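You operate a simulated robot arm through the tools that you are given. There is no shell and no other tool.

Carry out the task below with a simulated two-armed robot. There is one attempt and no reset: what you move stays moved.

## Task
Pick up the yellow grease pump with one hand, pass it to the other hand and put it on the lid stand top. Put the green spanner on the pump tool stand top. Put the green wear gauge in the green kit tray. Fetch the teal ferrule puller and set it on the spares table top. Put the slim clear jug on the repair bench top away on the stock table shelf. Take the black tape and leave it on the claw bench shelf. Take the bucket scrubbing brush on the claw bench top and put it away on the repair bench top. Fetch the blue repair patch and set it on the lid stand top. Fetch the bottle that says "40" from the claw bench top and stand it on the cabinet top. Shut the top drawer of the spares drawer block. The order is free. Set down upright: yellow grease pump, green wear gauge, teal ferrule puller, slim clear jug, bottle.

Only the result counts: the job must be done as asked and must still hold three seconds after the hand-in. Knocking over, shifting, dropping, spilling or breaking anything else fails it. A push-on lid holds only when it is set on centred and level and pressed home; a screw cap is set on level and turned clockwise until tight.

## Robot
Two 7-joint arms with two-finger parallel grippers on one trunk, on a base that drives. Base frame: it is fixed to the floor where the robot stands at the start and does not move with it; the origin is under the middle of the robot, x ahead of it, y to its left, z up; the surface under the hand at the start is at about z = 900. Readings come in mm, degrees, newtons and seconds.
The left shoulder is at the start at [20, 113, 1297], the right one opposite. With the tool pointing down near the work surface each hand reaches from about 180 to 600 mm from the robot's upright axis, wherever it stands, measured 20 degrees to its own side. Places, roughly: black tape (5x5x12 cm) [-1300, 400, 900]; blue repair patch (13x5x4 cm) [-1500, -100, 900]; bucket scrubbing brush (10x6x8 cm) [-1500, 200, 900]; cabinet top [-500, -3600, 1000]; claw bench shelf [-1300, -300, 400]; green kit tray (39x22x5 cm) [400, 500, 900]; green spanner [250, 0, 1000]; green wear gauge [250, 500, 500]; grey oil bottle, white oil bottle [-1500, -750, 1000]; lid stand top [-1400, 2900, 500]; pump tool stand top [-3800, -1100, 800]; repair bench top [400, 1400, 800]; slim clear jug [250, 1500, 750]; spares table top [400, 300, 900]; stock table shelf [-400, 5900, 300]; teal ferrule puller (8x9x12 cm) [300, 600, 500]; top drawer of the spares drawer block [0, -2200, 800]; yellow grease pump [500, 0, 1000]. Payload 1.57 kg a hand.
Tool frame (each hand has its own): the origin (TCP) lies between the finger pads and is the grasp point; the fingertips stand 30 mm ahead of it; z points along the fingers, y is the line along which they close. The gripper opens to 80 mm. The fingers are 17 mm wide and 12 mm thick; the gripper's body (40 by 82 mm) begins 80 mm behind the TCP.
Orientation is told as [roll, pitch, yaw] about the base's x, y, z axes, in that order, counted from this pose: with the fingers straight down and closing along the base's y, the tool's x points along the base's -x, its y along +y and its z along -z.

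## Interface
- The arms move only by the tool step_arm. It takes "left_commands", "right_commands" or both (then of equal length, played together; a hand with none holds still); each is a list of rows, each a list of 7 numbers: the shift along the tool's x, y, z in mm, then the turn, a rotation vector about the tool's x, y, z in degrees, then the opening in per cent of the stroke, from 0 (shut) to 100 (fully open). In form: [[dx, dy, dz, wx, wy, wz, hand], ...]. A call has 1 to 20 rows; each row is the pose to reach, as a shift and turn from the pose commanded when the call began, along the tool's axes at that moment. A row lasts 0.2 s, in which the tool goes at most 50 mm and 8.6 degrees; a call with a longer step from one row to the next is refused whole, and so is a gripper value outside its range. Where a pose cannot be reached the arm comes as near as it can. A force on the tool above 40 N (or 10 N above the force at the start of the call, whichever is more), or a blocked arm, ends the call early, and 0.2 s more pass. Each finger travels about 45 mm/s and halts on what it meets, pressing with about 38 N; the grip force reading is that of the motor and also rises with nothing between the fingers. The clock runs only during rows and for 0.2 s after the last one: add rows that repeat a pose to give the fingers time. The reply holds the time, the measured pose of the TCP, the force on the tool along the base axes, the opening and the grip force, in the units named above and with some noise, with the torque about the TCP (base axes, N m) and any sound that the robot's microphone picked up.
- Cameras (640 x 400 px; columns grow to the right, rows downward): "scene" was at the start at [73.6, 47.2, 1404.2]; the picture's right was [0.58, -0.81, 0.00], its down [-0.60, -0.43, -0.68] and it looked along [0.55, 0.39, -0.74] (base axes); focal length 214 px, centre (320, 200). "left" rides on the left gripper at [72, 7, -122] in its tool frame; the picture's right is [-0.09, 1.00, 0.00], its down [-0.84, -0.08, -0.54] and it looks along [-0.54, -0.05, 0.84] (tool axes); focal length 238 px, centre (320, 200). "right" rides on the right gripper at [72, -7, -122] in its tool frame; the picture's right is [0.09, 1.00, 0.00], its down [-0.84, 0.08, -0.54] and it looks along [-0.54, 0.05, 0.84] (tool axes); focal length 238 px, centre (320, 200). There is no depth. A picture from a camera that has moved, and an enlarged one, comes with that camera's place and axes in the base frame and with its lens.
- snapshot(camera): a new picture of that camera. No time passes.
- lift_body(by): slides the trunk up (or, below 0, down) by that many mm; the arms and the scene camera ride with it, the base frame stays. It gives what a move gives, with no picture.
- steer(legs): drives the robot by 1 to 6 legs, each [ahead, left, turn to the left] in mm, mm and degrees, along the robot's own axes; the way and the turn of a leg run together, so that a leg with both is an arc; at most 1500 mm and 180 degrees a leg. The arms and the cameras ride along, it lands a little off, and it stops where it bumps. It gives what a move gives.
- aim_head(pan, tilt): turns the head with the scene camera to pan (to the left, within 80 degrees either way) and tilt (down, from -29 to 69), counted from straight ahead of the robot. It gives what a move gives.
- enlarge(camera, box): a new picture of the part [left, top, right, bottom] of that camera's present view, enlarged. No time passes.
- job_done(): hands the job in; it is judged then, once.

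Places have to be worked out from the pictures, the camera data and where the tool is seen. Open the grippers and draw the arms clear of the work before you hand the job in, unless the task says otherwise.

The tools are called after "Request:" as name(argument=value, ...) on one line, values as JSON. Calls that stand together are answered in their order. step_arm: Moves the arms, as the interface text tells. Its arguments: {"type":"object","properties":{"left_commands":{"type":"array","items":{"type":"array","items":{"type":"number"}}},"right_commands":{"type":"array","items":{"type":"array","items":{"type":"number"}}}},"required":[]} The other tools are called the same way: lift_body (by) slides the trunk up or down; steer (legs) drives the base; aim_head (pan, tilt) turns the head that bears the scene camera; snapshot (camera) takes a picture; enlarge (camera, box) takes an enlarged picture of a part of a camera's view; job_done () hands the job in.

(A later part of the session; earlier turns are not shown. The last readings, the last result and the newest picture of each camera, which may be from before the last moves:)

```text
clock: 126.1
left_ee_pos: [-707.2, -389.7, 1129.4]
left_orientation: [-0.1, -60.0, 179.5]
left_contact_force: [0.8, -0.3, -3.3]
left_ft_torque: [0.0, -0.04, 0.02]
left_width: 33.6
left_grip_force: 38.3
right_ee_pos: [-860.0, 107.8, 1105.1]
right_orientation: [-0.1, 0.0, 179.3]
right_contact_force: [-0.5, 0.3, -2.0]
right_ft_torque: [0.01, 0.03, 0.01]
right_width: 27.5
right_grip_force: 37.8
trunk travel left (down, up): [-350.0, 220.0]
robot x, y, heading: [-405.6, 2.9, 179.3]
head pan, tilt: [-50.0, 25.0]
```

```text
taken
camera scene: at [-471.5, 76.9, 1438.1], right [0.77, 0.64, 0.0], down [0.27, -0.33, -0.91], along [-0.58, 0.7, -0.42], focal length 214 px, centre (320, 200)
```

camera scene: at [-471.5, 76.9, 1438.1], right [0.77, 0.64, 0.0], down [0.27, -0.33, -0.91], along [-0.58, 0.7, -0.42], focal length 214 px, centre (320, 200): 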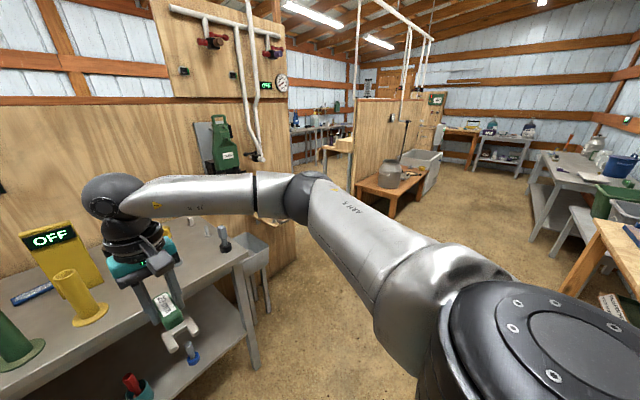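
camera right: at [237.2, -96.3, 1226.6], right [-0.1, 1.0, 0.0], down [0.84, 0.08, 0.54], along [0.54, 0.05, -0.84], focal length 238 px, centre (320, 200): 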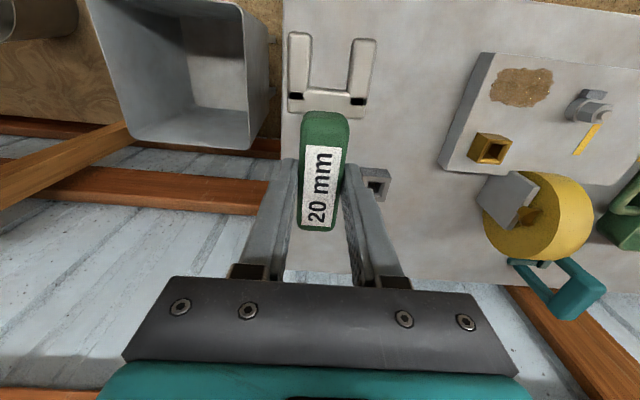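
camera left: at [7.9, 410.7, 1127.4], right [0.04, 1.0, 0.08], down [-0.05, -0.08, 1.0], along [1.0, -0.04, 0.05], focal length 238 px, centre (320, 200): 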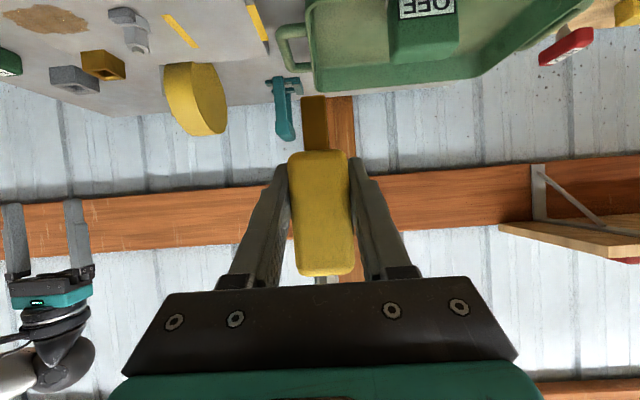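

The claw bench, drawer block, cabinet and the low stand are visible. I look more closely to the left for the way round the partition to the pump tool stand.

Request:
aim_head(pan=55, tilt=15)

Request:
enlarge(camera="scene", box=[120, 60, 400, 235])

Request:
aim_head(pan=0, tilt=30)

Request:
enlarge(camera="scene", box=[60, 140, 260, 320])

Request:
enlarge(camera="scene", box=[220, 140, 440, 320])

```text
clock: 127.9
left_ee_pos: [-707.8, -390.7, 1129.7]
left_orientation: [-0.2, -59.9, 179.6]
left_contact_force: [-0.1, 0.7, -3.5]
left_ft_torque: [0.02, -0.04, -0.03]
left_width: 33.7
left_grip_force: 37.6
right_ee_pos: [-859.2, 107.0, 1105.3]
right_orientation: [0.0, 0.0, 179.4]
right_contact_force: [0.0, 0.9, -1.1]
right_ft_torque: [-0.01, 0.03, -0.01]
right_width: 27.3
right_grip_force: 37.9
trunk travel left (down, up): [-350.0, 220.0]
robot x, y, heading: [-403.6, 7.2, 179.4]
head pan, tilt: [55.0, 15.0]
```

```text
2.29 times, centred on (260, 148) of scene
camera zoom: at [-467.2, -70.1, 1454.3], right [-0.81, 0.58, 0.0], down [0.15, 0.21, -0.97], along [-0.56, -0.79, -0.26], focal length 490 px, centre (457, 320)
```

zoom: 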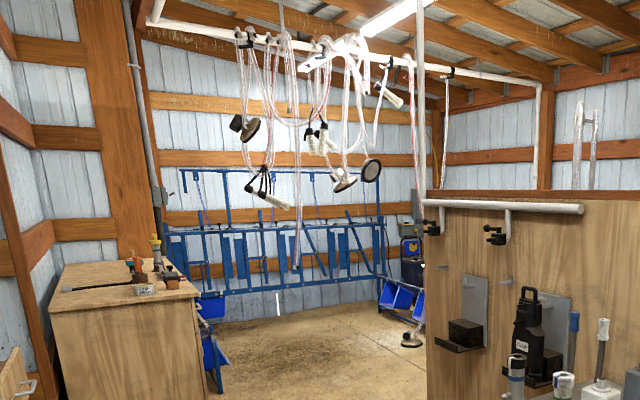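

```text
clock: 129.1
left_ee_pos: [-707.6, -391.3, 1129.6]
left_orientation: [-0.1, -59.9, 179.6]
left_contact_force: [0.4, 0.4, -3.3]
left_ft_torque: [0.01, -0.04, 0.03]
left_width: 33.4
left_grip_force: 37.2
right_ee_pos: [-858.9, 106.7, 1104.8]
right_orientation: [0.0, 0.0, 179.5]
right_contact_force: [0.1, 0.5, -1.9]
right_ft_torque: [0.02, 0.01, 0.01]
right_width: 27.3
right_grip_force: 37.7
trunk travel left (down, up): [-350.0, 220.0]
robot x, y, heading: [-399.6, 4.4, 179.8]
head pan, tilt: [0.0, 30.0]
```

```text
2.22 times, centred on (160, 230) of scene
camera zoom: at [-503.3, 6.6, 1430.2], right [0.01, 1.0, 0.0], down [0.5, 0.0, -0.87], along [-0.87, 0.01, -0.5], focal length 477 px, centre (676, 133)
```

zoom: 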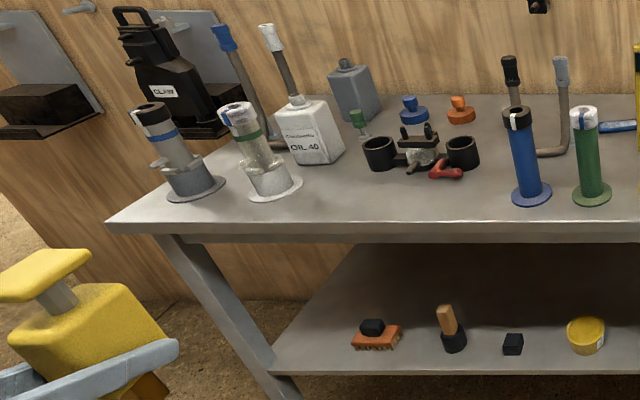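

```text
2.22 times, centred on (330, 230) of scene
camera zoom: at [-503.3, 6.6, 1430.2], right [0.01, 1.0, 0.0], down [0.5, 0.0, -0.87], along [-0.87, 0.01, -0.5], focal length 477 px, centre (298, 133)
```

zoom: 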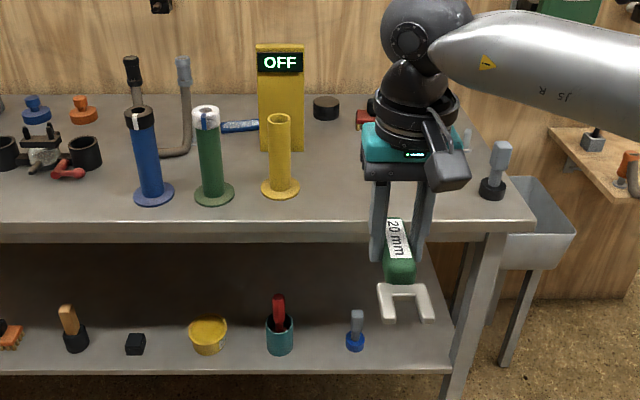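

Bottle "OIL 40" (white) and the layout are clear. I turn left to face −y and drive down the aisle to see round the partition.

Request:
steer(legs=[[0, 0, 90], [1000, 0, 0]])

Request:
aim_head(pan=0, tilt=10)

Request:
snapshot(camera="scene")

Request:
aim_head(pan=-60, tilt=15)

Request:
snapshot(camera="scene")

```text
clock: 138.2
left_ee_pos: [-2.7, -1294.8, 1128.4]
left_orientation: [-0.1, -59.9, -89.9]
left_contact_force: [0.7, 0.4, -3.4]
left_ft_torque: [0.07, 0.0, 0.01]
left_width: 33.8
left_grip_force: 38.1
right_ee_pos: [-497.0, -1450.8, 1104.8]
right_orientation: [0.1, 0.1, -90.1]
right_contact_force: [-0.1, 0.4, -2.0]
right_ft_torque: [0.01, 0.02, -0.02]
right_width: 27.4
right_grip_force: 38.1
trunk travel left (down, up): [-350.0, 220.0]
robot x, y, heading: [-401.7, -991.6, -90.2]
head pan, tilt: [0.0, 30.0]
```

```text
clock: 139.0
left_ee_pos: [-2.8, -1293.2, 1128.8]
left_orientation: [-0.1, -59.9, -89.9]
left_contact_force: [-0.5, 0.0, -3.0]
left_ft_torque: [0.02, 0.02, 0.0]
left_width: 33.3
left_grip_force: 38.1
right_ee_pos: [-497.7, -1449.8, 1105.4]
right_orientation: [0.0, 0.0, -90.1]
right_contact_force: [-0.9, 0.4, -2.1]
right_ft_torque: [-0.04, -0.03, 0.0]
right_width: 27.4
right_grip_force: 38.3
trunk travel left (down, up): [-350.0, 220.0]
robot x, y, heading: [-399.1, -994.7, -89.9]
head pan, tilt: [0.0, 10.0]
```

```text
taken
camera scene: at [-400.6, -1093.6, 1462.4], right [-1.0, 0.0, 0.0], down [0.0, 0.17, -0.98], along [0.0, -0.98, -0.17], focal length 214 px, centre (320, 200)
```

scene: 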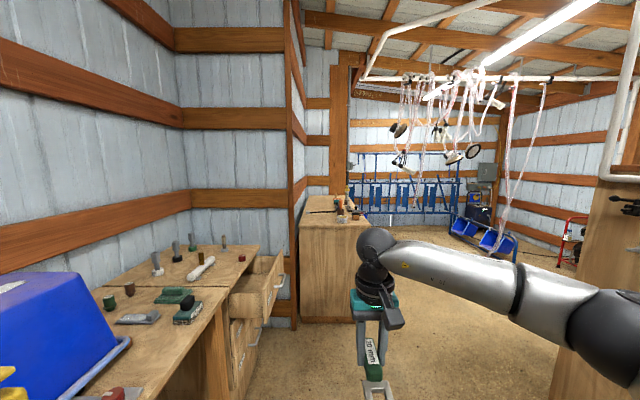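

```text
clock: 140.3
left_ee_pos: [-3.3, -1293.1, 1128.5]
left_orientation: [-0.1, -60.0, -89.8]
left_contact_force: [0.3, 0.6, -3.1]
left_ft_torque: [0.04, 0.01, -0.02]
left_width: 33.7
left_grip_force: 38.1
right_ee_pos: [-497.3, -1450.9, 1105.3]
right_orientation: [0.0, 0.0, -90.1]
right_contact_force: [0.5, 0.5, -1.5]
right_ft_torque: [-0.02, -0.01, -0.02]
right_width: 27.2
right_grip_force: 38.0
trunk travel left (down, up): [-350.0, 220.0]
robot x, y, heading: [-396.7, -993.3, -90.0]
head pan, tilt: [-60.0, 15.0]
```

```text
taken
camera scene: at [-481.5, -1047.3, 1454.4], right [-0.5, 0.87, 0.0], down [0.22, 0.13, -0.97], along [-0.84, -0.48, -0.26], focal length 214 px, centre (320, 200)
```

scene: 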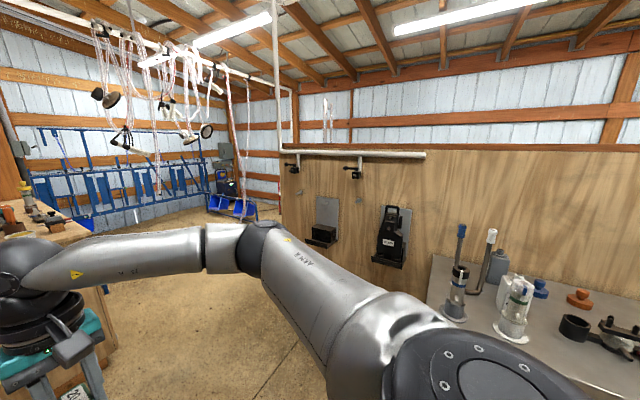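

The left route has hoses hanging down to the floor, so I prefer the route on the other side, passing the lid stand first. I reverse up the aisle and turn to face +y.

Request:
steer(legs=[[-950, 0, 0], [0, 0, 180], [900, 0, 0]])

Request:
aim_head(pan=0, tilt=15)

Request:
snapshot(camera="scene")

Request:
aim_head(pan=50, tilt=20)

Request:
snapshot(camera="scene")

```text
clock: 157.0
left_ee_pos: [-817.4, 1162.5, 1128.8]
left_orientation: [-0.1, -59.9, 91.2]
left_contact_force: [0.1, -0.7, -3.1]
left_ft_torque: [-0.01, 0.0, 0.03]
left_width: 34.1
left_grip_force: 38.0
right_ee_pos: [-325.5, 1327.8, 1104.4]
right_orientation: [0.0, 0.0, 91.0]
right_contact_force: [0.0, -0.8, -1.8]
right_ft_torque: [0.01, -0.03, 0.01]
right_width: 27.2
right_grip_force: 37.9
trunk travel left (down, up): [-350.0, 220.0]
robot x, y, heading: [-416.6, 867.4, 91.1]
head pan, tilt: [-60.0, 15.0]
```

```text
clock: 158.3
left_ee_pos: [-817.7, 1161.7, 1128.4]
left_orientation: [-0.1, -59.9, 91.1]
left_contact_force: [-1.2, -0.3, -3.7]
left_ft_torque: [-0.01, -0.02, -0.03]
left_width: 33.8
left_grip_force: 38.3
right_ee_pos: [-325.9, 1327.4, 1104.2]
right_orientation: [0.0, 0.0, 91.0]
right_contact_force: [0.8, -0.6, -2.0]
right_ft_torque: [0.01, -0.01, -0.03]
right_width: 27.2
right_grip_force: 38.0
trunk travel left (down, up): [-350.0, 220.0]
robot x, y, heading: [-414.7, 865.2, 91.0]
head pan, tilt: [0.0, 15.0]
```

```text
taken
camera scene: at [-418.4, 971.5, 1454.3], right [1.0, 0.02, 0.0], down [0.0, -0.26, -0.97], along [-0.02, 0.97, -0.26], focal length 214 px, centre (320, 200)
```

scene: 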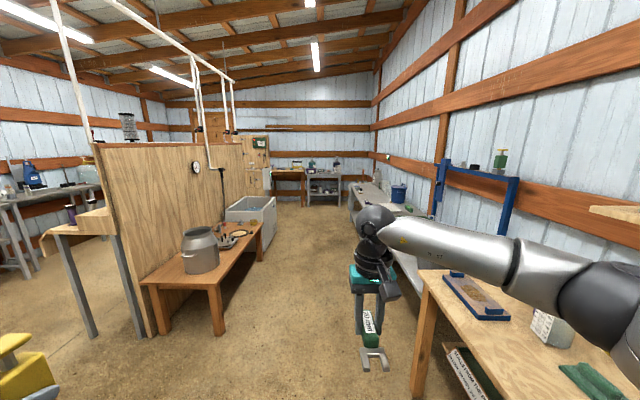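

```text
clock: 159.5
left_ee_pos: [-818.3, 1161.0, 1128.6]
left_orientation: [-0.1, -59.9, 91.2]
left_contact_force: [-0.4, 0.0, -1.7]
left_ft_torque: [-0.06, 0.02, 0.03]
left_width: 33.9
left_grip_force: 37.8
right_ee_pos: [-325.4, 1326.5, 1104.5]
right_orientation: [0.0, 0.0, 91.0]
right_contact_force: [0.1, 0.8, -1.8]
right_ft_torque: [0.01, 0.01, -0.01]
right_width: 27.4
right_grip_force: 37.7
trunk travel left (down, up): [-350.0, 220.0]
robot x, y, heading: [-417.0, 870.0, 91.0]
head pan, tilt: [50.0, 20.0]
```

```text
taken
camera scene: at [-489.2, 936.8, 1446.2], right [0.63, 0.78, 0.0], down [0.27, -0.22, -0.94], along [-0.73, 0.59, -0.34], focal length 214 px, centre (320, 200)
```

scene: 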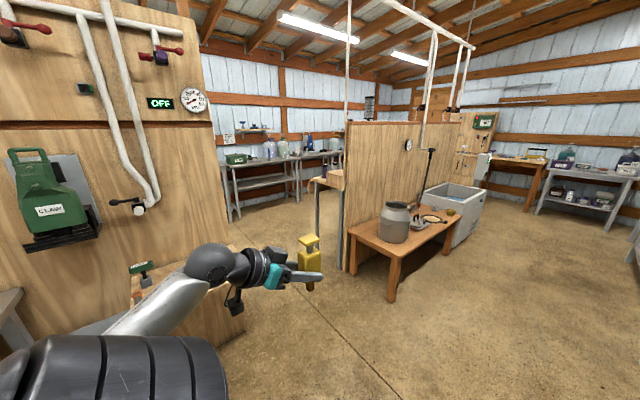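

The low wooden stand with the milk can is the lid stand. I zoom in on it.

Request:
enlarge(camera="scene", box=[340, 170, 500, 310])

Request:
enlarge(camera="scene", box=[200, 100, 360, 280])

```text
2.86 times, centred on (420, 240) of scene
camera zoom: at [-489.2, 936.8, 1446.2], right [0.63, 0.78, 0.0], down [0.27, -0.22, -0.94], along [-0.73, 0.59, -0.34], focal length 613 px, centre (34, 86)
```

zoom: 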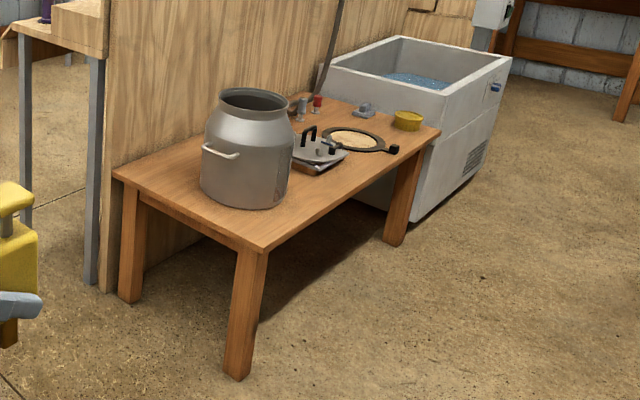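

```text
2.22 times, centred on (280, 190) of scene
camera zoom: at [-489.2, 936.8, 1446.2], right [0.63, 0.78, 0.0], down [0.27, -0.22, -0.94], along [-0.73, 0.59, -0.34], focal length 477 px, centre (409, 222)
```

zoom: 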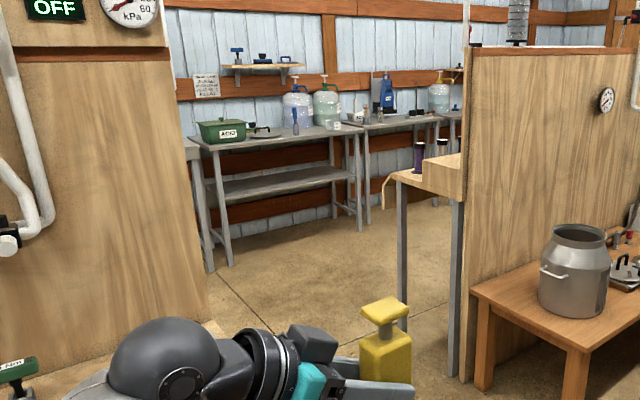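

Lid stand top spans x −1177…−1707, y 2256…3478. A free strip lies at the front between the can and the lid, around (−1235, 2660). I drive to about (−650, 3060) and turn to face it.

Request:
steer(legs=[[1100, 0, -1], [1090, 220, 0], [0, 0, 90]])

Request:
aim_head(pan=20, tilt=45)

Request:
snapshot(camera="scene")

```text
clock: 174.2
left_ee_pos: [-955.5, 2654.0, 1128.9]
left_orientation: [-0.2, -59.8, 179.5]
left_contact_force: [0.1, -1.2, -3.6]
left_ft_torque: [-0.01, -0.02, 0.0]
left_width: 33.7
left_grip_force: 37.9
right_ee_pos: [-1106.8, 3150.8, 1104.6]
right_orientation: [0.0, 0.0, 179.3]
right_contact_force: [0.5, -0.4, -1.9]
right_ft_torque: [0.01, -0.03, 0.03]
right_width: 27.6
right_grip_force: 38.0
trunk travel left (down, up): [-350.0, 220.0]
robot x, y, heading: [-648.1, 3043.3, 179.3]
head pan, tilt: [50.0, 20.0]
```

```text
clock: 175.1
left_ee_pos: [-955.3, 2653.5, 1129.1]
left_orientation: [-0.2, -59.9, 179.5]
left_contact_force: [-0.8, 0.1, -3.4]
left_ft_torque: [0.02, -0.04, 0.0]
left_width: 33.7
left_grip_force: 37.9
right_ee_pos: [-1106.0, 3152.6, 1104.5]
right_orientation: [0.0, 0.0, 179.3]
right_contact_force: [0.6, -0.5, -1.7]
right_ft_torque: [0.0, 0.01, -0.02]
right_width: 27.0
right_grip_force: 38.1
trunk travel left (down, up): [-350.0, 220.0]
robot x, y, heading: [-650.3, 3048.9, 179.2]
head pan, tilt: [20.0, 45.0]
```

```text
taken
camera scene: at [-736.6, 3022.3, 1407.6], right [-0.33, 0.94, 0.0], down [0.67, 0.23, -0.71], along [-0.67, -0.23, -0.71], focal length 214 px, centre (320, 200)
```

scene: 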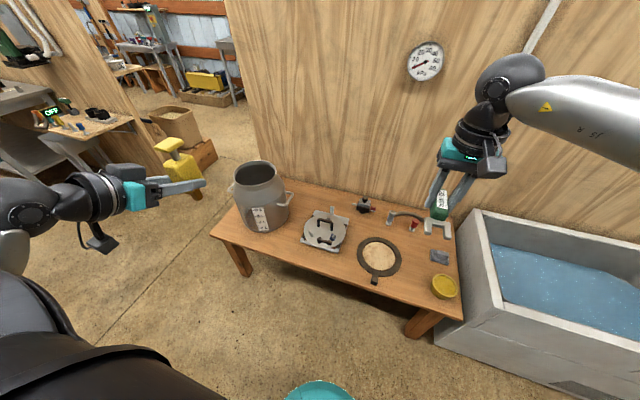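

Request:
enlarge(camera="scene", box=[200, 150, 480, 325])

Request:
enlarge(camera="scene", box=[0, 0, 260, 162])

```text
2.29 times, centred on (340, 238) of scene
camera zoom: at [-736.6, 3022.3, 1407.6], right [-0.33, 0.94, 0.0], down [0.67, 0.23, -0.71], along [-0.67, -0.23, -0.71], focal length 490 px, centre (274, 114)
```

zoom: 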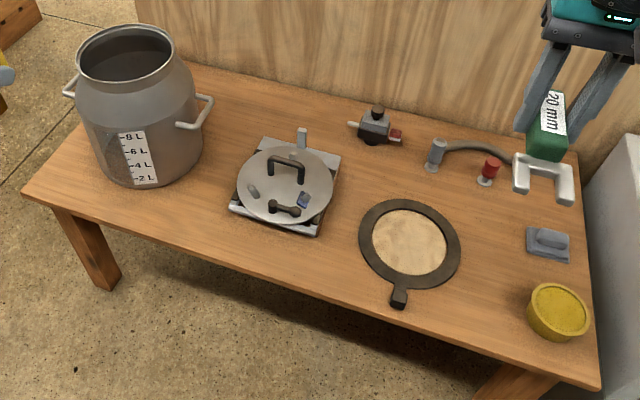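

```text
2.46 times, centred on (130, 81) of scene
camera zoom: at [-736.6, 3022.3, 1407.6], right [-0.33, 0.94, 0.0], down [0.67, 0.23, -0.71], along [-0.67, -0.23, -0.71], focal length 528 px, centre (788, 493)
```

zoom: 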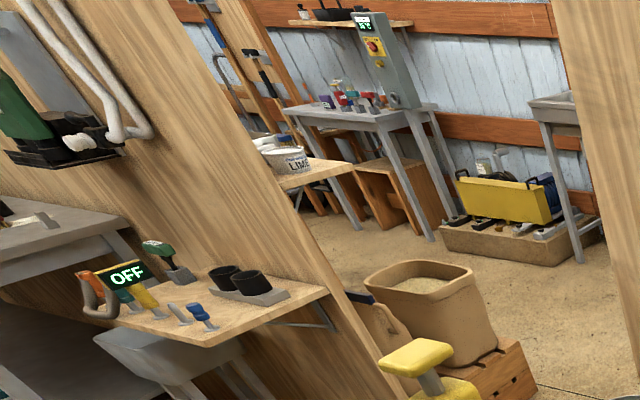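

No socket on this stand, so the pump must stand on its stem; the free patch around (−1235, 2660) is good. I lower the trunk and extend the left arm while still in front of the stand.

Request:
lift_body(by=-350)

Request:
step_arm(left_commands=[[17, 0, 35, 0, 0, 0, 0], [34, 0, 70, 0, 0, 0, 0], [51, 0, 105, 0, 0, 0, 0], [68, 0, 140, 0, 0, 0, 0], [84, 0, 175, 0, 0, 0, 0], [84, 0, 175, 0, 0, 0, 0]])

Request:
snapshot(camera="left")

Request:
snapshot(camera="scene")

```text
clock: 178.5
left_ee_pos: [-954.6, 2655.1, 779.6]
left_orientation: [0.0, -60.0, 179.6]
left_contact_force: [0.1, 0.5, -2.9]
left_ft_torque: [0.03, -0.01, -0.02]
left_width: 33.8
left_grip_force: 38.4
right_ee_pos: [-1105.9, 3152.6, 754.4]
right_orientation: [0.0, 0.0, 179.3]
right_contact_force: [0.1, -0.9, -2.7]
right_ft_torque: [0.0, 0.02, 0.03]
right_width: 27.1
right_grip_force: 38.5
trunk travel left (down, up): [0.0, 570.0]
robot x, y, heading: [-646.3, 3045.8, 179.3]
head pan, tilt: [20.0, 45.0]
```

```text
clock: 179.9
left_ee_pos: [-1065.8, 2655.7, 618.6]
left_orientation: [0.0, -59.9, 179.3]
left_contact_force: [1.3, -0.5, -3.1]
left_ft_torque: [0.02, -0.02, 0.0]
left_width: 33.9
left_grip_force: 37.5
right_ee_pos: [-1106.3, 3151.8, 755.2]
right_orientation: [0.0, -0.1, 179.3]
right_contact_force: [0.2, 0.2, -1.9]
right_ft_torque: [0.01, 0.0, -0.01]
right_width: 27.1
right_grip_force: 37.8
trunk travel left (down, up): [0.0, 570.0]
robot x, y, heading: [-650.8, 3046.9, 179.2]
head pan, tilt: [20.0, 45.0]
```

```text
taken
camera left: at [-924.5, 2647.2, 616.6], right [-0.06, -1.0, 0.08], down [0.05, 0.08, 1.0], along [-1.0, 0.06, 0.04], focal length 238 px, centre (320, 200)
```

left: 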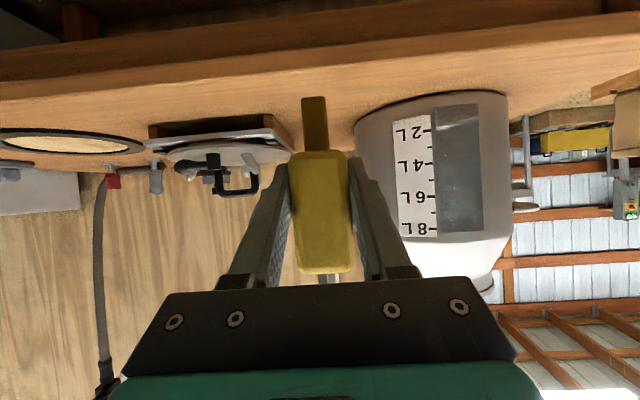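

```text
taken
camera scene: at [-736.7, 3022.4, 1057.5], right [-0.33, 0.94, 0.0], down [0.67, 0.23, -0.71], along [-0.67, -0.23, -0.71], focal length 214 px, centre (320, 200)
```

scene: 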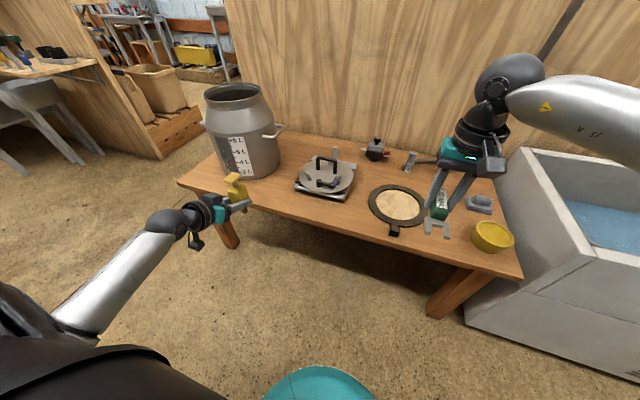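

Request:
steer(legs=[[110, -3, 0]])

Request:
snapshot(camera="left")

Request:
enlarge(camera="scene", box=[140, 80, 380, 260])

```text
clock: 181.1
left_ee_pos: [-1173.8, 2659.5, 618.1]
left_orientation: [-0.1, -59.9, 179.6]
left_contact_force: [-0.6, 0.4, -3.1]
left_ft_torque: [-0.03, -0.03, 0.01]
left_width: 33.7
left_grip_force: 37.7
right_ee_pos: [-1216.0, 3155.3, 755.3]
right_orientation: [0.1, 0.0, 179.3]
right_contact_force: [0.2, 0.6, -1.8]
right_ft_torque: [-0.05, 0.01, 0.01]
right_width: 27.4
right_grip_force: 38.0
trunk travel left (down, up): [0.0, 570.0]
robot x, y, heading: [-758.9, 3050.3, 179.1]
head pan, tilt: [20.0, 45.0]
```

```text
taken
camera left: at [-1033.2, 2651.5, 616.9], right [-0.06, -1.0, 0.08], down [0.05, 0.08, 1.0], along [-1.0, 0.06, 0.04], focal length 238 px, centre (320, 200)
```

left: 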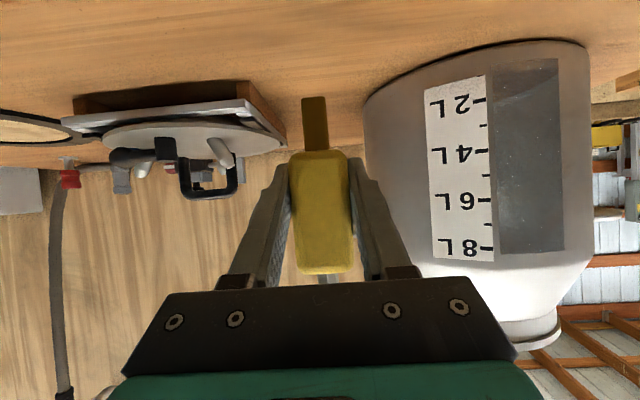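

```text
2.22 times, centred on (260, 170) of scene
camera zoom: at [-845.7, 3026.7, 1057.5], right [-0.33, 0.94, 0.0], down [0.67, 0.23, -0.71], along [-0.67, -0.23, -0.71], focal length 477 px, centre (453, 267)
```

zoom: 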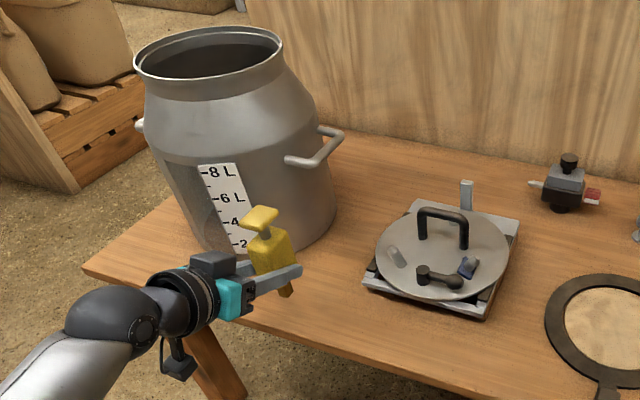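

Request:
step_arm(left_commands=[[5, -2, 17, 0, 0, 0, 0], [10, -4, 35, 0, 0, 0, 0], [15, -4, 52, 0, 0, 0, 0], [20, -4, 69, 0, 0, 0, 0], [20, -4, 69, 0, 0, 0, 0]])

Request:
snapshot(camera="left")

Request:
enlarge(camera="scene", box=[160, 110, 320, 230])

```text
clock: 182.3
left_ee_pos: [-1222.6, 2665.4, 566.4]
left_orientation: [-0.1, -59.9, 179.5]
left_contact_force: [0.6, 1.2, -2.9]
left_ft_torque: [-0.03, 0.0, 0.02]
left_width: 33.7
left_grip_force: 38.5
right_ee_pos: [-1215.8, 3155.1, 754.3]
right_orientation: [0.1, 0.0, 179.4]
right_contact_force: [-0.1, -0.3, -1.7]
right_ft_torque: [0.04, 0.02, -0.02]
right_width: 27.2
right_grip_force: 37.6
trunk travel left (down, up): [0.0, 570.0]
robot x, y, heading: [-755.8, 3054.3, 179.6]
head pan, tilt: [20.0, 45.0]
```

```text
taken
camera left: at [-1083.5, 2656.2, 564.7], right [-0.06, -1.0, 0.08], down [0.05, 0.08, 1.0], along [-1.0, 0.06, 0.04], focal length 238 px, centre (320, 200)
```

left: 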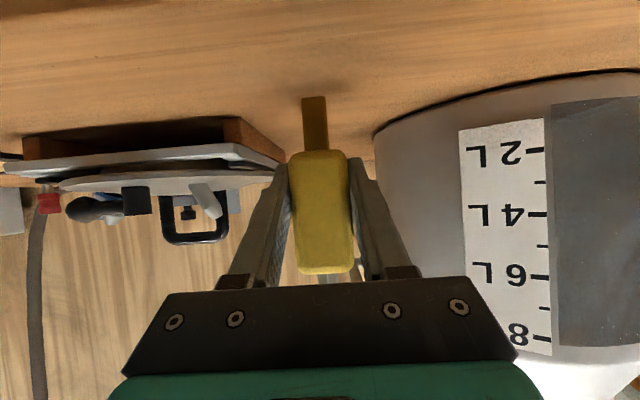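

```text
3.33 times, centred on (240, 170) of scene
camera zoom: at [-845.9, 3026.7, 1057.5], right [-0.33, 0.94, 0.0], down [0.67, 0.23, -0.71], along [-0.67, -0.23, -0.71], focal length 715 px, centre (587, 300)
```

zoom: 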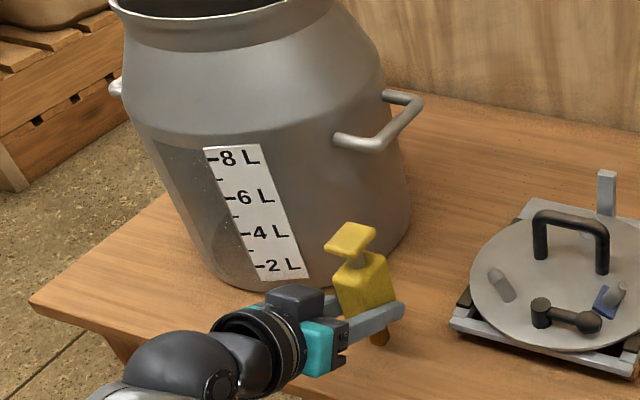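

Clearances to can and lid are fine. I lower the last ~8 mm in small steps.

Request:
step_arm(left_commands=[[2.6, 0, 1.5, 0, 0, 0, 0], [4.3, 0, 2.5, 0, 0, 0, 0]])

Request:
step_arm(left_commands=[[0.9, 0, 0.5, 0, 0, 0, 0], [1.7, 0, 1, 0, 0, 0, 0]])

```text
clock: 182.9
left_ee_pos: [-1224.3, 2665.1, 560.6]
left_orientation: [-0.1, -59.9, 179.5]
left_contact_force: [0.5, -0.2, -3.8]
left_ft_torque: [0.0, -0.03, 0.04]
left_width: 33.8
left_grip_force: 38.0
right_ee_pos: [-1216.1, 3155.8, 754.8]
right_orientation: [-0.2, 0.1, 179.4]
right_contact_force: [0.1, -0.7, -2.2]
right_ft_torque: [-0.02, -0.01, -0.02]
right_width: 27.1
right_grip_force: 38.1
trunk travel left (down, up): [0.0, 570.0]
robot x, y, heading: [-757.1, 3055.0, 179.0]
head pan, tilt: [20.0, 45.0]
```

```text
clock: 183.5
left_ee_pos: [-1222.9, 2664.9, 558.1]
left_orientation: [-0.3, -59.8, 179.5]
left_contact_force: [0.1, -0.2, -4.2]
left_ft_torque: [0.03, -0.02, 0.02]
left_width: 33.6
left_grip_force: 38.2
right_ee_pos: [-1216.1, 3156.1, 755.2]
right_orientation: [0.0, 0.0, 179.3]
right_contact_force: [-1.1, -1.3, -2.3]
right_ft_torque: [-0.01, 0.02, 0.04]
right_width: 27.5
right_grip_force: 37.8
trunk travel left (down, up): [0.0, 570.0]
robot x, y, heading: [-759.6, 3050.6, 179.4]
head pan, tilt: [20.0, 45.0]
```

Request:
step_arm(left_commands=[[0.9, 0, 0.5, 0, 0, 0, 0], [1.7, 0, 1, 0, 0, 0, 0]])

Request:
step_arm(left_commands=[[0.9, 0, 0.5, 0, 0, 0, 0], [1.3, 0, 0.8, 0, 0, 0, 0]])

Request:
enlarge(camera="left", box=[240, 60, 400, 170])

```text
clock: 184.1
left_ee_pos: [-1224.2, 2662.7, 557.4]
left_orientation: [-0.1, -59.8, 179.5]
left_contact_force: [0.5, 0.4, -3.0]
left_ft_torque: [-0.04, 0.0, 0.0]
left_width: 33.9
left_grip_force: 38.2
right_ee_pos: [-1215.0, 3155.1, 754.6]
right_orientation: [0.0, 0.0, 179.2]
right_contact_force: [0.0, 0.5, -2.4]
right_ft_torque: [0.01, 0.01, 0.01]
right_width: 27.4
right_grip_force: 37.8
trunk travel left (down, up): [0.0, 570.0]
robot x, y, heading: [-755.7, 3047.8, 179.3]
head pan, tilt: [20.0, 45.0]
```

```text
clock: 184.7
left_ee_pos: [-1223.7, 2664.6, 557.3]
left_orientation: [-0.1, -60.0, 179.5]
left_contact_force: [0.8, -0.1, 2.3]
left_ft_torque: [-0.03, 0.0, -0.01]
left_width: 33.5
left_grip_force: 37.7
right_ee_pos: [-1214.1, 3155.6, 754.3]
right_orientation: [-0.1, 0.0, 179.3]
right_contact_force: [-0.6, 0.4, -1.8]
right_ft_torque: [0.01, 0.05, 0.02]
right_width: 26.9
right_grip_force: 37.8
trunk travel left (down, up): [0.0, 570.0]
robot x, y, heading: [-758.7, 3053.7, 179.0]
head pan, tilt: [20.0, 45.0]
```

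```text
3.64 times, centred on (320, 115) of left
camera zoom: at [-1083.0, 2655.9, 555.2], right [-0.06, -1.0, 0.08], down [0.05, 0.08, 1.0], along [-1.0, 0.06, 0.05], focal length 867 px, centre (320, 509)
```

zoom: 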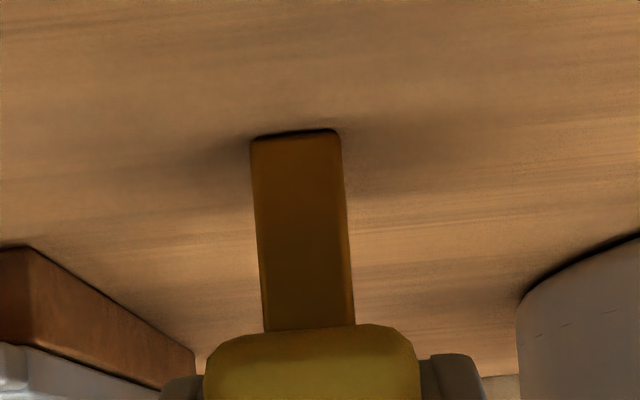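

Contact is felt (about 5 N change) with the stem flat on the wood. I open slowly.

Request:
step_arm(left_commands=[[0, 0, 0, 0, 0, 0, 42], [0, 0, 0, 0, 0, 0, 43], [0, 0, 0, 0, 0, 0, 45], [0, 0, 0, 0, 0, 0, 48], [0, 0, 0, 0, 0, 0, 55], [0, 0, 0, 0, 0, 0, 65], [0, 0, 0, 0, 0, 0, 80], [0, 0, 0, 0, 0, 0, 100], [0, 0, 0, 0, 0, 0, 100]])

Request:
snapshot(camera="left")

Request:
enlarge(camera="scene", box=[160, 110, 320, 230])

```text
clock: 186.7
left_ee_pos: [-1223.4, 2665.4, 556.0]
left_orientation: [0.0, -59.8, 179.6]
left_contact_force: [-0.2, 0.1, 1.1]
left_ft_torque: [0.01, 0.01, 0.01]
left_width: 80.2
left_grip_force: 0.1
right_ee_pos: [-1216.5, 3156.4, 753.1]
right_orientation: [0.0, 0.1, 179.4]
right_contact_force: [0.0, 0.3, -2.3]
right_ft_torque: [-0.02, 0.02, 0.03]
right_width: 27.1
right_grip_force: 38.1
trunk travel left (down, up): [0.0, 570.0]
robot x, y, heading: [-761.6, 3051.7, 179.1]
head pan, tilt: [20.0, 45.0]
```

```text
taken
camera left: at [-1082.6, 2656.0, 554.6], right [-0.06, -1.0, 0.08], down [0.05, 0.08, 1.0], along [-1.0, 0.06, 0.04], focal length 238 px, centre (320, 200)
```

left: 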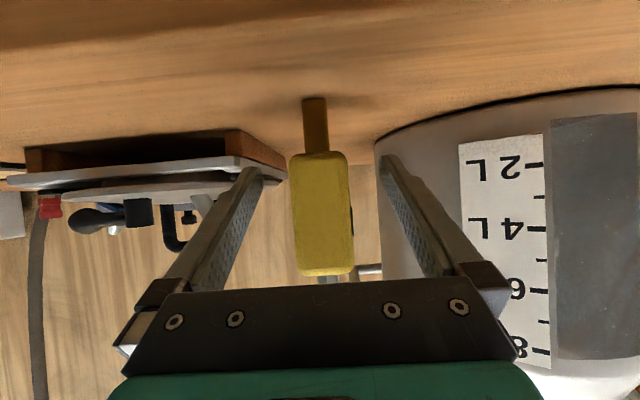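

```text
3.33 times, centred on (240, 170) of scene
camera zoom: at [-845.6, 3026.8, 1057.6], right [-0.33, 0.94, 0.0], down [0.67, 0.23, -0.71], along [-0.67, -0.23, -0.71], focal length 715 px, centre (587, 300)
```

zoom: 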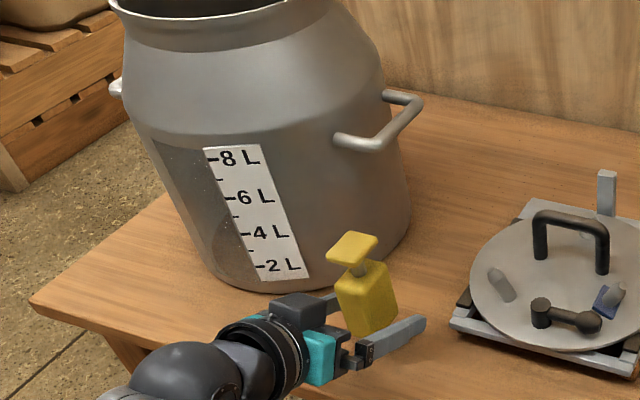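

It stands on its own. I withdraw straight along the tool axis.

Request:
step_arm(left_commands=[[0, 0, -10, 0, 0, 0, 100], [0, 0, -30, 0, 0, 0, 100], [0, 0, -60, 0, 0, 0, 100], [0, 0, -95, 0, 0, 0, 100], [0, 0, -130, 0, 0, 0, 100]])

Request:
snapshot(camera="left")

Request:
enlarge(camera="scene", box=[160, 90, 440, 265])

```text
clock: 187.9
left_ee_pos: [-1109.6, 2663.8, 622.0]
left_orientation: [-0.1, -60.0, 179.4]
left_contact_force: [-0.4, -1.0, -0.2]
left_ft_torque: [-0.02, 0.0, 0.02]
left_width: 79.8
left_grip_force: 0.0
right_ee_pos: [-1216.2, 3155.9, 754.2]
right_orientation: [0.0, 0.0, 179.3]
right_contact_force: [0.1, -0.1, -1.9]
right_ft_torque: [-0.01, 0.0, 0.01]
right_width: 27.2
right_grip_force: 37.9
trunk travel left (down, up): [0.0, 570.0]
robot x, y, heading: [-759.7, 3057.3, 179.2]
head pan, tilt: [20.0, 45.0]
```

```text
taken
camera left: at [-970.4, 2654.9, 620.4], right [-0.06, -1.0, 0.08], down [0.05, 0.08, 1.0], along [-1.0, 0.06, 0.05], focal length 238 px, centre (320, 200)
```

left: 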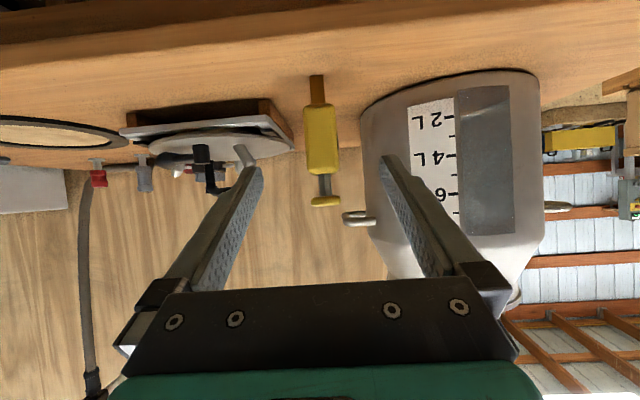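

```text
2.29 times, centred on (300, 178) of scene
camera zoom: at [-845.7, 3026.8, 1057.6], right [-0.33, 0.94, 0.0], down [0.67, 0.23, -0.71], along [-0.67, -0.23, -0.71], focal length 490 px, centre (366, 251)
```

zoom: 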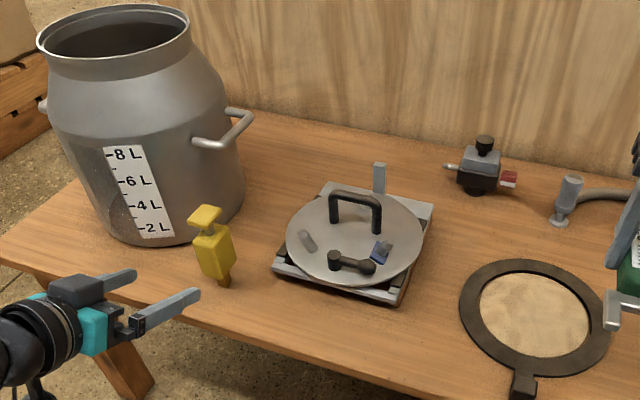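

The pump stands upright on the lid stand. Now for the spanner: I back off, raise the trunk to travel height and drive to the gap between the partitions, looking through it.

Request:
steer(legs=[[-250, 0, 0]])

Request:
lift_body(by=350)

Request:
steer(legs=[[0, 1300, 0]])

Request:
aim_head(pan=0, tilt=20)

Request:
snapshot(camera="scene")

Request:
aim_head(pan=40, tilt=20)

Request:
snapshot(camera="scene")

```text
clock: 189.8
left_ee_pos: [-860.3, 2660.2, 621.8]
left_orientation: [-0.1, -59.9, 179.4]
left_contact_force: [-0.4, -0.1, 0.3]
left_ft_torque: [-0.03, 0.01, -0.03]
left_width: 80.0
left_grip_force: 0.0
right_ee_pos: [-965.0, 3152.9, 754.4]
right_orientation: [0.0, 0.0, 179.2]
right_contact_force: [-0.4, -1.2, -1.9]
right_ft_torque: [-0.04, 0.02, 0.0]
right_width: 27.2
right_grip_force: 37.6
trunk travel left (down, up): [0.0, 570.0]
robot x, y, heading: [-503.8, 3049.0, 179.1]
head pan, tilt: [20.0, 45.0]
```

```text
clock: 193.2
left_ee_pos: [-861.7, 2660.9, 970.5]
left_orientation: [-0.1, -59.9, 179.5]
left_contact_force: [0.1, -0.2, 0.8]
left_ft_torque: [0.04, 0.01, 0.02]
left_width: 80.1
left_grip_force: 0.1
right_ee_pos: [-964.2, 3154.7, 1105.0]
right_orientation: [0.1, 0.0, 179.2]
right_contact_force: [-0.5, 0.2, -1.6]
right_ft_torque: [0.04, 0.03, -0.03]
right_width: 27.3
right_grip_force: 37.7
trunk travel left (down, up): [-350.0, 220.0]
robot x, y, heading: [-509.0, 3050.2, 179.2]
head pan, tilt: [20.0, 45.0]
```

```text
clock: 199.7
left_ee_pos: [-878.0, 1353.6, 971.1]
left_orientation: [-0.1, -59.9, 179.3]
left_contact_force: [0.2, -0.2, 0.4]
left_ft_torque: [0.02, -0.02, 0.01]
left_width: 79.8
left_grip_force: 0.1
right_ee_pos: [-981.1, 1846.1, 1104.6]
right_orientation: [0.0, 0.0, 179.2]
right_contact_force: [-0.1, -0.3, -0.6]
right_ft_torque: [0.01, -0.03, 0.01]
right_width: 27.6
right_grip_force: 37.5
trunk travel left (down, up): [-350.0, 220.0]
robot x, y, heading: [-521.7, 1741.2, 179.3]
head pan, tilt: [20.0, 45.0]
```

```text
clock: 200.6
left_ee_pos: [-878.1, 1353.1, 971.7]
left_orientation: [-0.1, -59.9, 179.5]
left_contact_force: [0.1, 0.7, -0.1]
left_ft_torque: [-0.03, 0.02, 0.0]
left_width: 80.0
left_grip_force: 0.0
right_ee_pos: [-981.3, 1846.6, 1103.7]
right_orientation: [0.0, 0.0, 179.2]
right_contact_force: [0.0, 0.2, -1.6]
right_ft_torque: [-0.01, 0.02, -0.01]
right_width: 27.1
right_grip_force: 37.9
trunk travel left (down, up): [-350.0, 220.0]
robot x, y, heading: [-523.8, 1741.5, 179.2]
head pan, tilt: [0.0, 20.0]
```

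```text
taken
camera scene: at [-628.4, 1744.4, 1446.1], right [0.01, 1.0, 0.0], down [0.34, 0.0, -0.94], along [-0.94, 0.01, -0.34], focal length 214 px, centre (320, 200)
```

scene: 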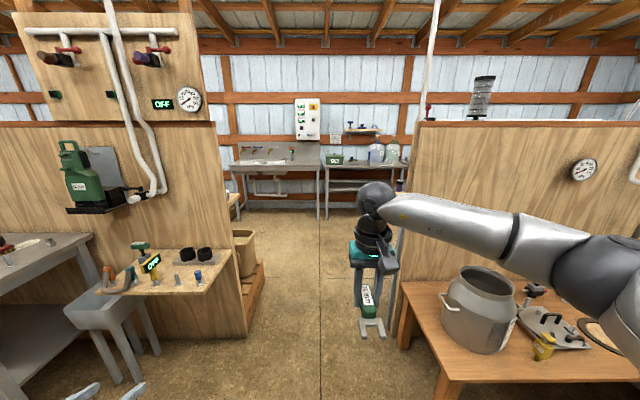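

```text
clock: 201.7
left_ee_pos: [-878.3, 1353.5, 972.3]
left_orientation: [-0.1, -59.9, 179.4]
left_contact_force: [-0.5, -0.7, 0.5]
left_ft_torque: [0.06, -0.01, 0.01]
left_width: 80.2
left_grip_force: 0.1
right_ee_pos: [-981.3, 1846.9, 1104.5]
right_orientation: [-0.1, 0.0, 179.2]
right_contact_force: [-0.5, 0.9, -1.8]
right_ft_torque: [-0.03, 0.01, -0.01]
right_width: 27.3
right_grip_force: 38.0
trunk travel left (down, up): [-350.0, 220.0]
robot x, y, heading: [-521.7, 1744.7, 179.0]
head pan, tilt: [40.0, 20.0]
```

```text
taken
camera scene: at [-607.4, 1684.4, 1446.2], right [-0.63, 0.77, 0.0], down [0.27, 0.22, -0.94], along [-0.73, -0.59, -0.34], focal length 214 px, centre (320, 200)
```

scene: 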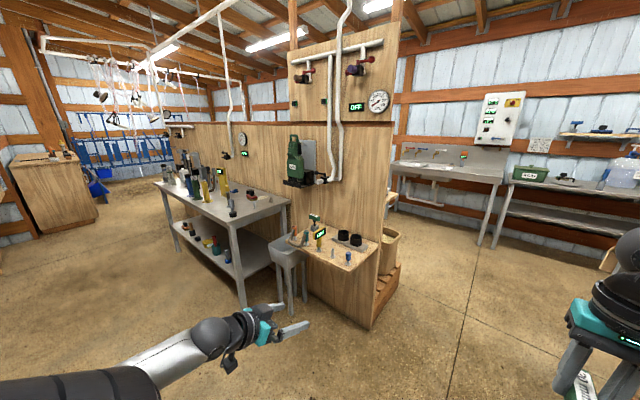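

The gap between the partitions spans roughly y 1300–2270. I tuck both hands close to the centre in front so the robot passes narrow.

Request:
step_arm(left_commands=[[-6, -20, 30, 0, 0, 0, 100], [-13, -45, 60, 0, 0, 0, 100], [-25, -80, 80, 0, 0, 0, 100], [-38, -120, 90, 0, 0, 0, 100], [-50, -160, 95, 0, 0, 0, 100], [-50, -200, 95, 0, 0, 0, 100], [-50, -230, 95, 0, 0, 0, 100], [-50, -240, 95, 0, 0, 0, 100]], right_commands=[[0, 5, 0, 0, 0, 0, 0], [0, 10, 0, 0, 0, 0, 0], [0, 15, 0, 0, 0, 0, 0], [0, 20, 0, 0, 0, 0, 0], [0, 25, 0, 0, 0, 0, 0], [0, 30, 0, 0, 0, 0, 0], [0, 35, 0, 0, 0, 0, 0], [0, 40, 0, 0, 0, 0, 0]])

Request:
aim_head(pan=0, tilt=45)

Request:
snapshot(camera="scene")

```text
clock: 203.5
left_ee_pos: [-981.9, 1595.0, 967.0]
left_orientation: [0.0, -59.8, 179.3]
left_contact_force: [-0.7, -0.4, -0.5]
left_ft_torque: [0.0, -0.04, -0.01]
left_width: 79.9
left_grip_force: 0.2
right_ee_pos: [-982.3, 1805.7, 1105.0]
right_orientation: [0.0, 0.1, 179.1]
right_contact_force: [0.3, -0.5, -1.6]
right_ft_torque: [-0.02, 0.01, 0.0]
right_width: 27.3
right_grip_force: 38.5
trunk travel left (down, up): [-350.0, 220.0]
robot x, y, heading: [-525.8, 1742.7, 179.4]
head pan, tilt: [40.0, 20.0]
```

```text
clock: 204.6
left_ee_pos: [-981.8, 1595.4, 967.3]
left_orientation: [-0.1, -59.9, 179.4]
left_contact_force: [0.8, 0.1, -0.1]
left_ft_torque: [0.03, 0.01, 0.01]
left_width: 79.8
left_grip_force: 0.1
right_ee_pos: [-983.5, 1806.5, 1104.2]
right_orientation: [0.0, 0.0, 179.2]
right_contact_force: [-0.2, -0.1, -1.4]
right_ft_torque: [-0.03, -0.01, 0.0]
right_width: 27.5
right_grip_force: 37.5
trunk travel left (down, up): [-350.0, 220.0]
robot x, y, heading: [-525.9, 1741.6, 179.0]
head pan, tilt: [0.0, 45.0]
```

```text
taken
camera scene: at [-616.6, 1744.3, 1407.6], right [0.01, 1.0, 0.0], down [0.71, -0.01, -0.71], along [-0.71, 0.01, -0.71], focal length 214 px, centre (320, 200)
```

scene: 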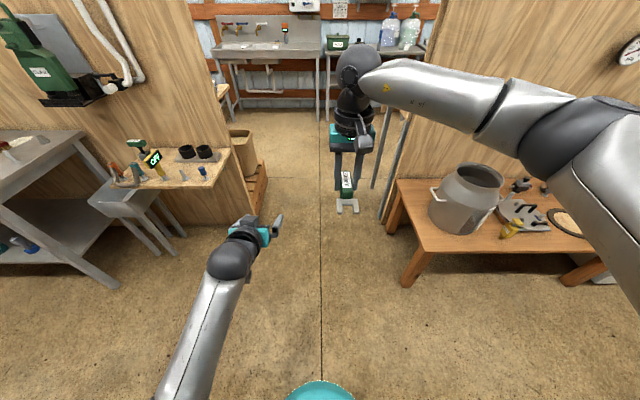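

The corridor is about y 1345–2280. I centre at y≈1800, straighten and drive in 900 mm, then check.

Request:
steer(legs=[[0, -60, 0.9], [900, 0, 0]])

Request:
snapshot(camera="scene")

Request:
aim_head(pan=75, tilt=35)

Request:
snapshot(camera="scene")

Request:
aim_head(pan=-75, tilt=35)

Request:
snapshot(camera="scene")

```text
clock: 209.9
left_ee_pos: [-1878.3, 1644.7, 968.0]
left_orientation: [0.0, -59.9, -179.7]
left_contact_force: [-0.7, -0.2, -0.2]
left_ft_torque: [-0.01, 0.0, 0.0]
left_width: 80.3
left_grip_force: 0.0
right_ee_pos: [-1883.7, 1856.0, 1103.7]
right_orientation: [0.0, 0.0, -179.9]
right_contact_force: [-0.3, 0.6, -2.4]
right_ft_torque: [-0.02, 0.01, -0.01]
right_width: 27.1
right_grip_force: 37.9
trunk travel left (down, up): [-350.0, 220.0]
robot x, y, heading: [-1423.6, 1799.3, -179.8]
head pan, tilt: [0.0, 45.0]
```

```text
taken
camera scene: at [-1516.6, 1800.7, 1407.5], right [0.0, 1.0, 0.0], down [0.71, 0.0, -0.71], along [-0.71, 0.0, -0.71], focal length 214 px, centre (320, 200)
```

scene: 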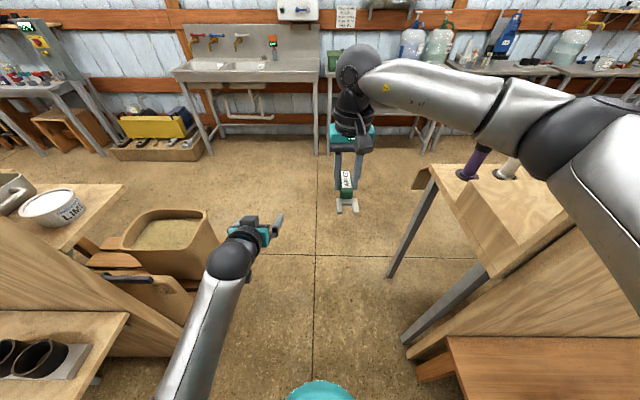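

```text
clock: 211.3
left_ee_pos: [-1879.5, 1644.7, 967.5]
left_orientation: [-0.1, -59.9, -179.7]
left_contact_force: [-0.1, 0.8, 0.4]
left_ft_torque: [-0.03, 0.0, 0.0]
left_width: 80.0
left_grip_force: 0.0
right_ee_pos: [-1883.2, 1855.8, 1104.1]
right_orientation: [0.0, 0.0, -180.0]
right_contact_force: [0.1, -0.4, -1.1]
right_ft_torque: [0.06, -0.01, -0.01]
right_width: 27.2
right_grip_force: 37.8
trunk travel left (down, up): [-350.0, 220.0]
robot x, y, heading: [-1423.2, 1798.2, -179.8]
head pan, tilt: [75.0, 35.0]
```

```text
taken
camera scene: at [-1457.5, 1715.8, 1422.4], right [-0.97, 0.26, 0.0], down [0.15, 0.55, -0.82], along [-0.21, -0.79, -0.57], focal length 214 px, centre (320, 200)
```

scene: 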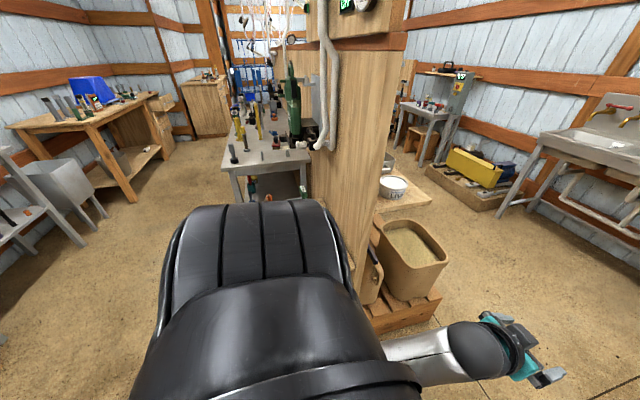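

```text
clock: 213.7
left_ee_pos: [-1880.2, 1645.0, 967.3]
left_orientation: [0.0, -59.9, -179.7]
left_contact_force: [0.1, -0.2, 0.0]
left_ft_torque: [0.0, -0.01, 0.0]
left_width: 80.0
left_grip_force: 0.2
right_ee_pos: [-1883.0, 1856.2, 1104.5]
right_orientation: [0.0, 0.1, -179.8]
right_contact_force: [-0.3, -1.0, -1.6]
right_ft_torque: [-0.03, 0.01, 0.02]
right_width: 26.9
right_grip_force: 38.5
trunk travel left (down, up): [-350.0, 220.0]
robot x, y, heading: [-1426.1, 1801.5, -179.9]
head pan, tilt: [-75.0, 35.0]
```

```text
taken
camera scene: at [-1458.0, 1885.9, 1422.4], right [0.96, 0.26, 0.0], down [0.15, -0.55, -0.82], along [-0.21, 0.79, -0.57], focal length 214 px, centre (320, 200)
```

scene: 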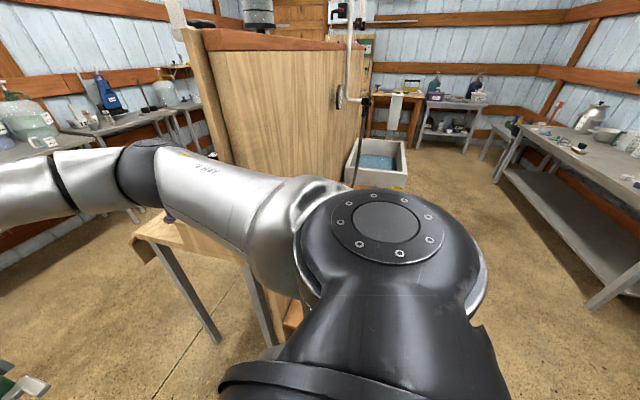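

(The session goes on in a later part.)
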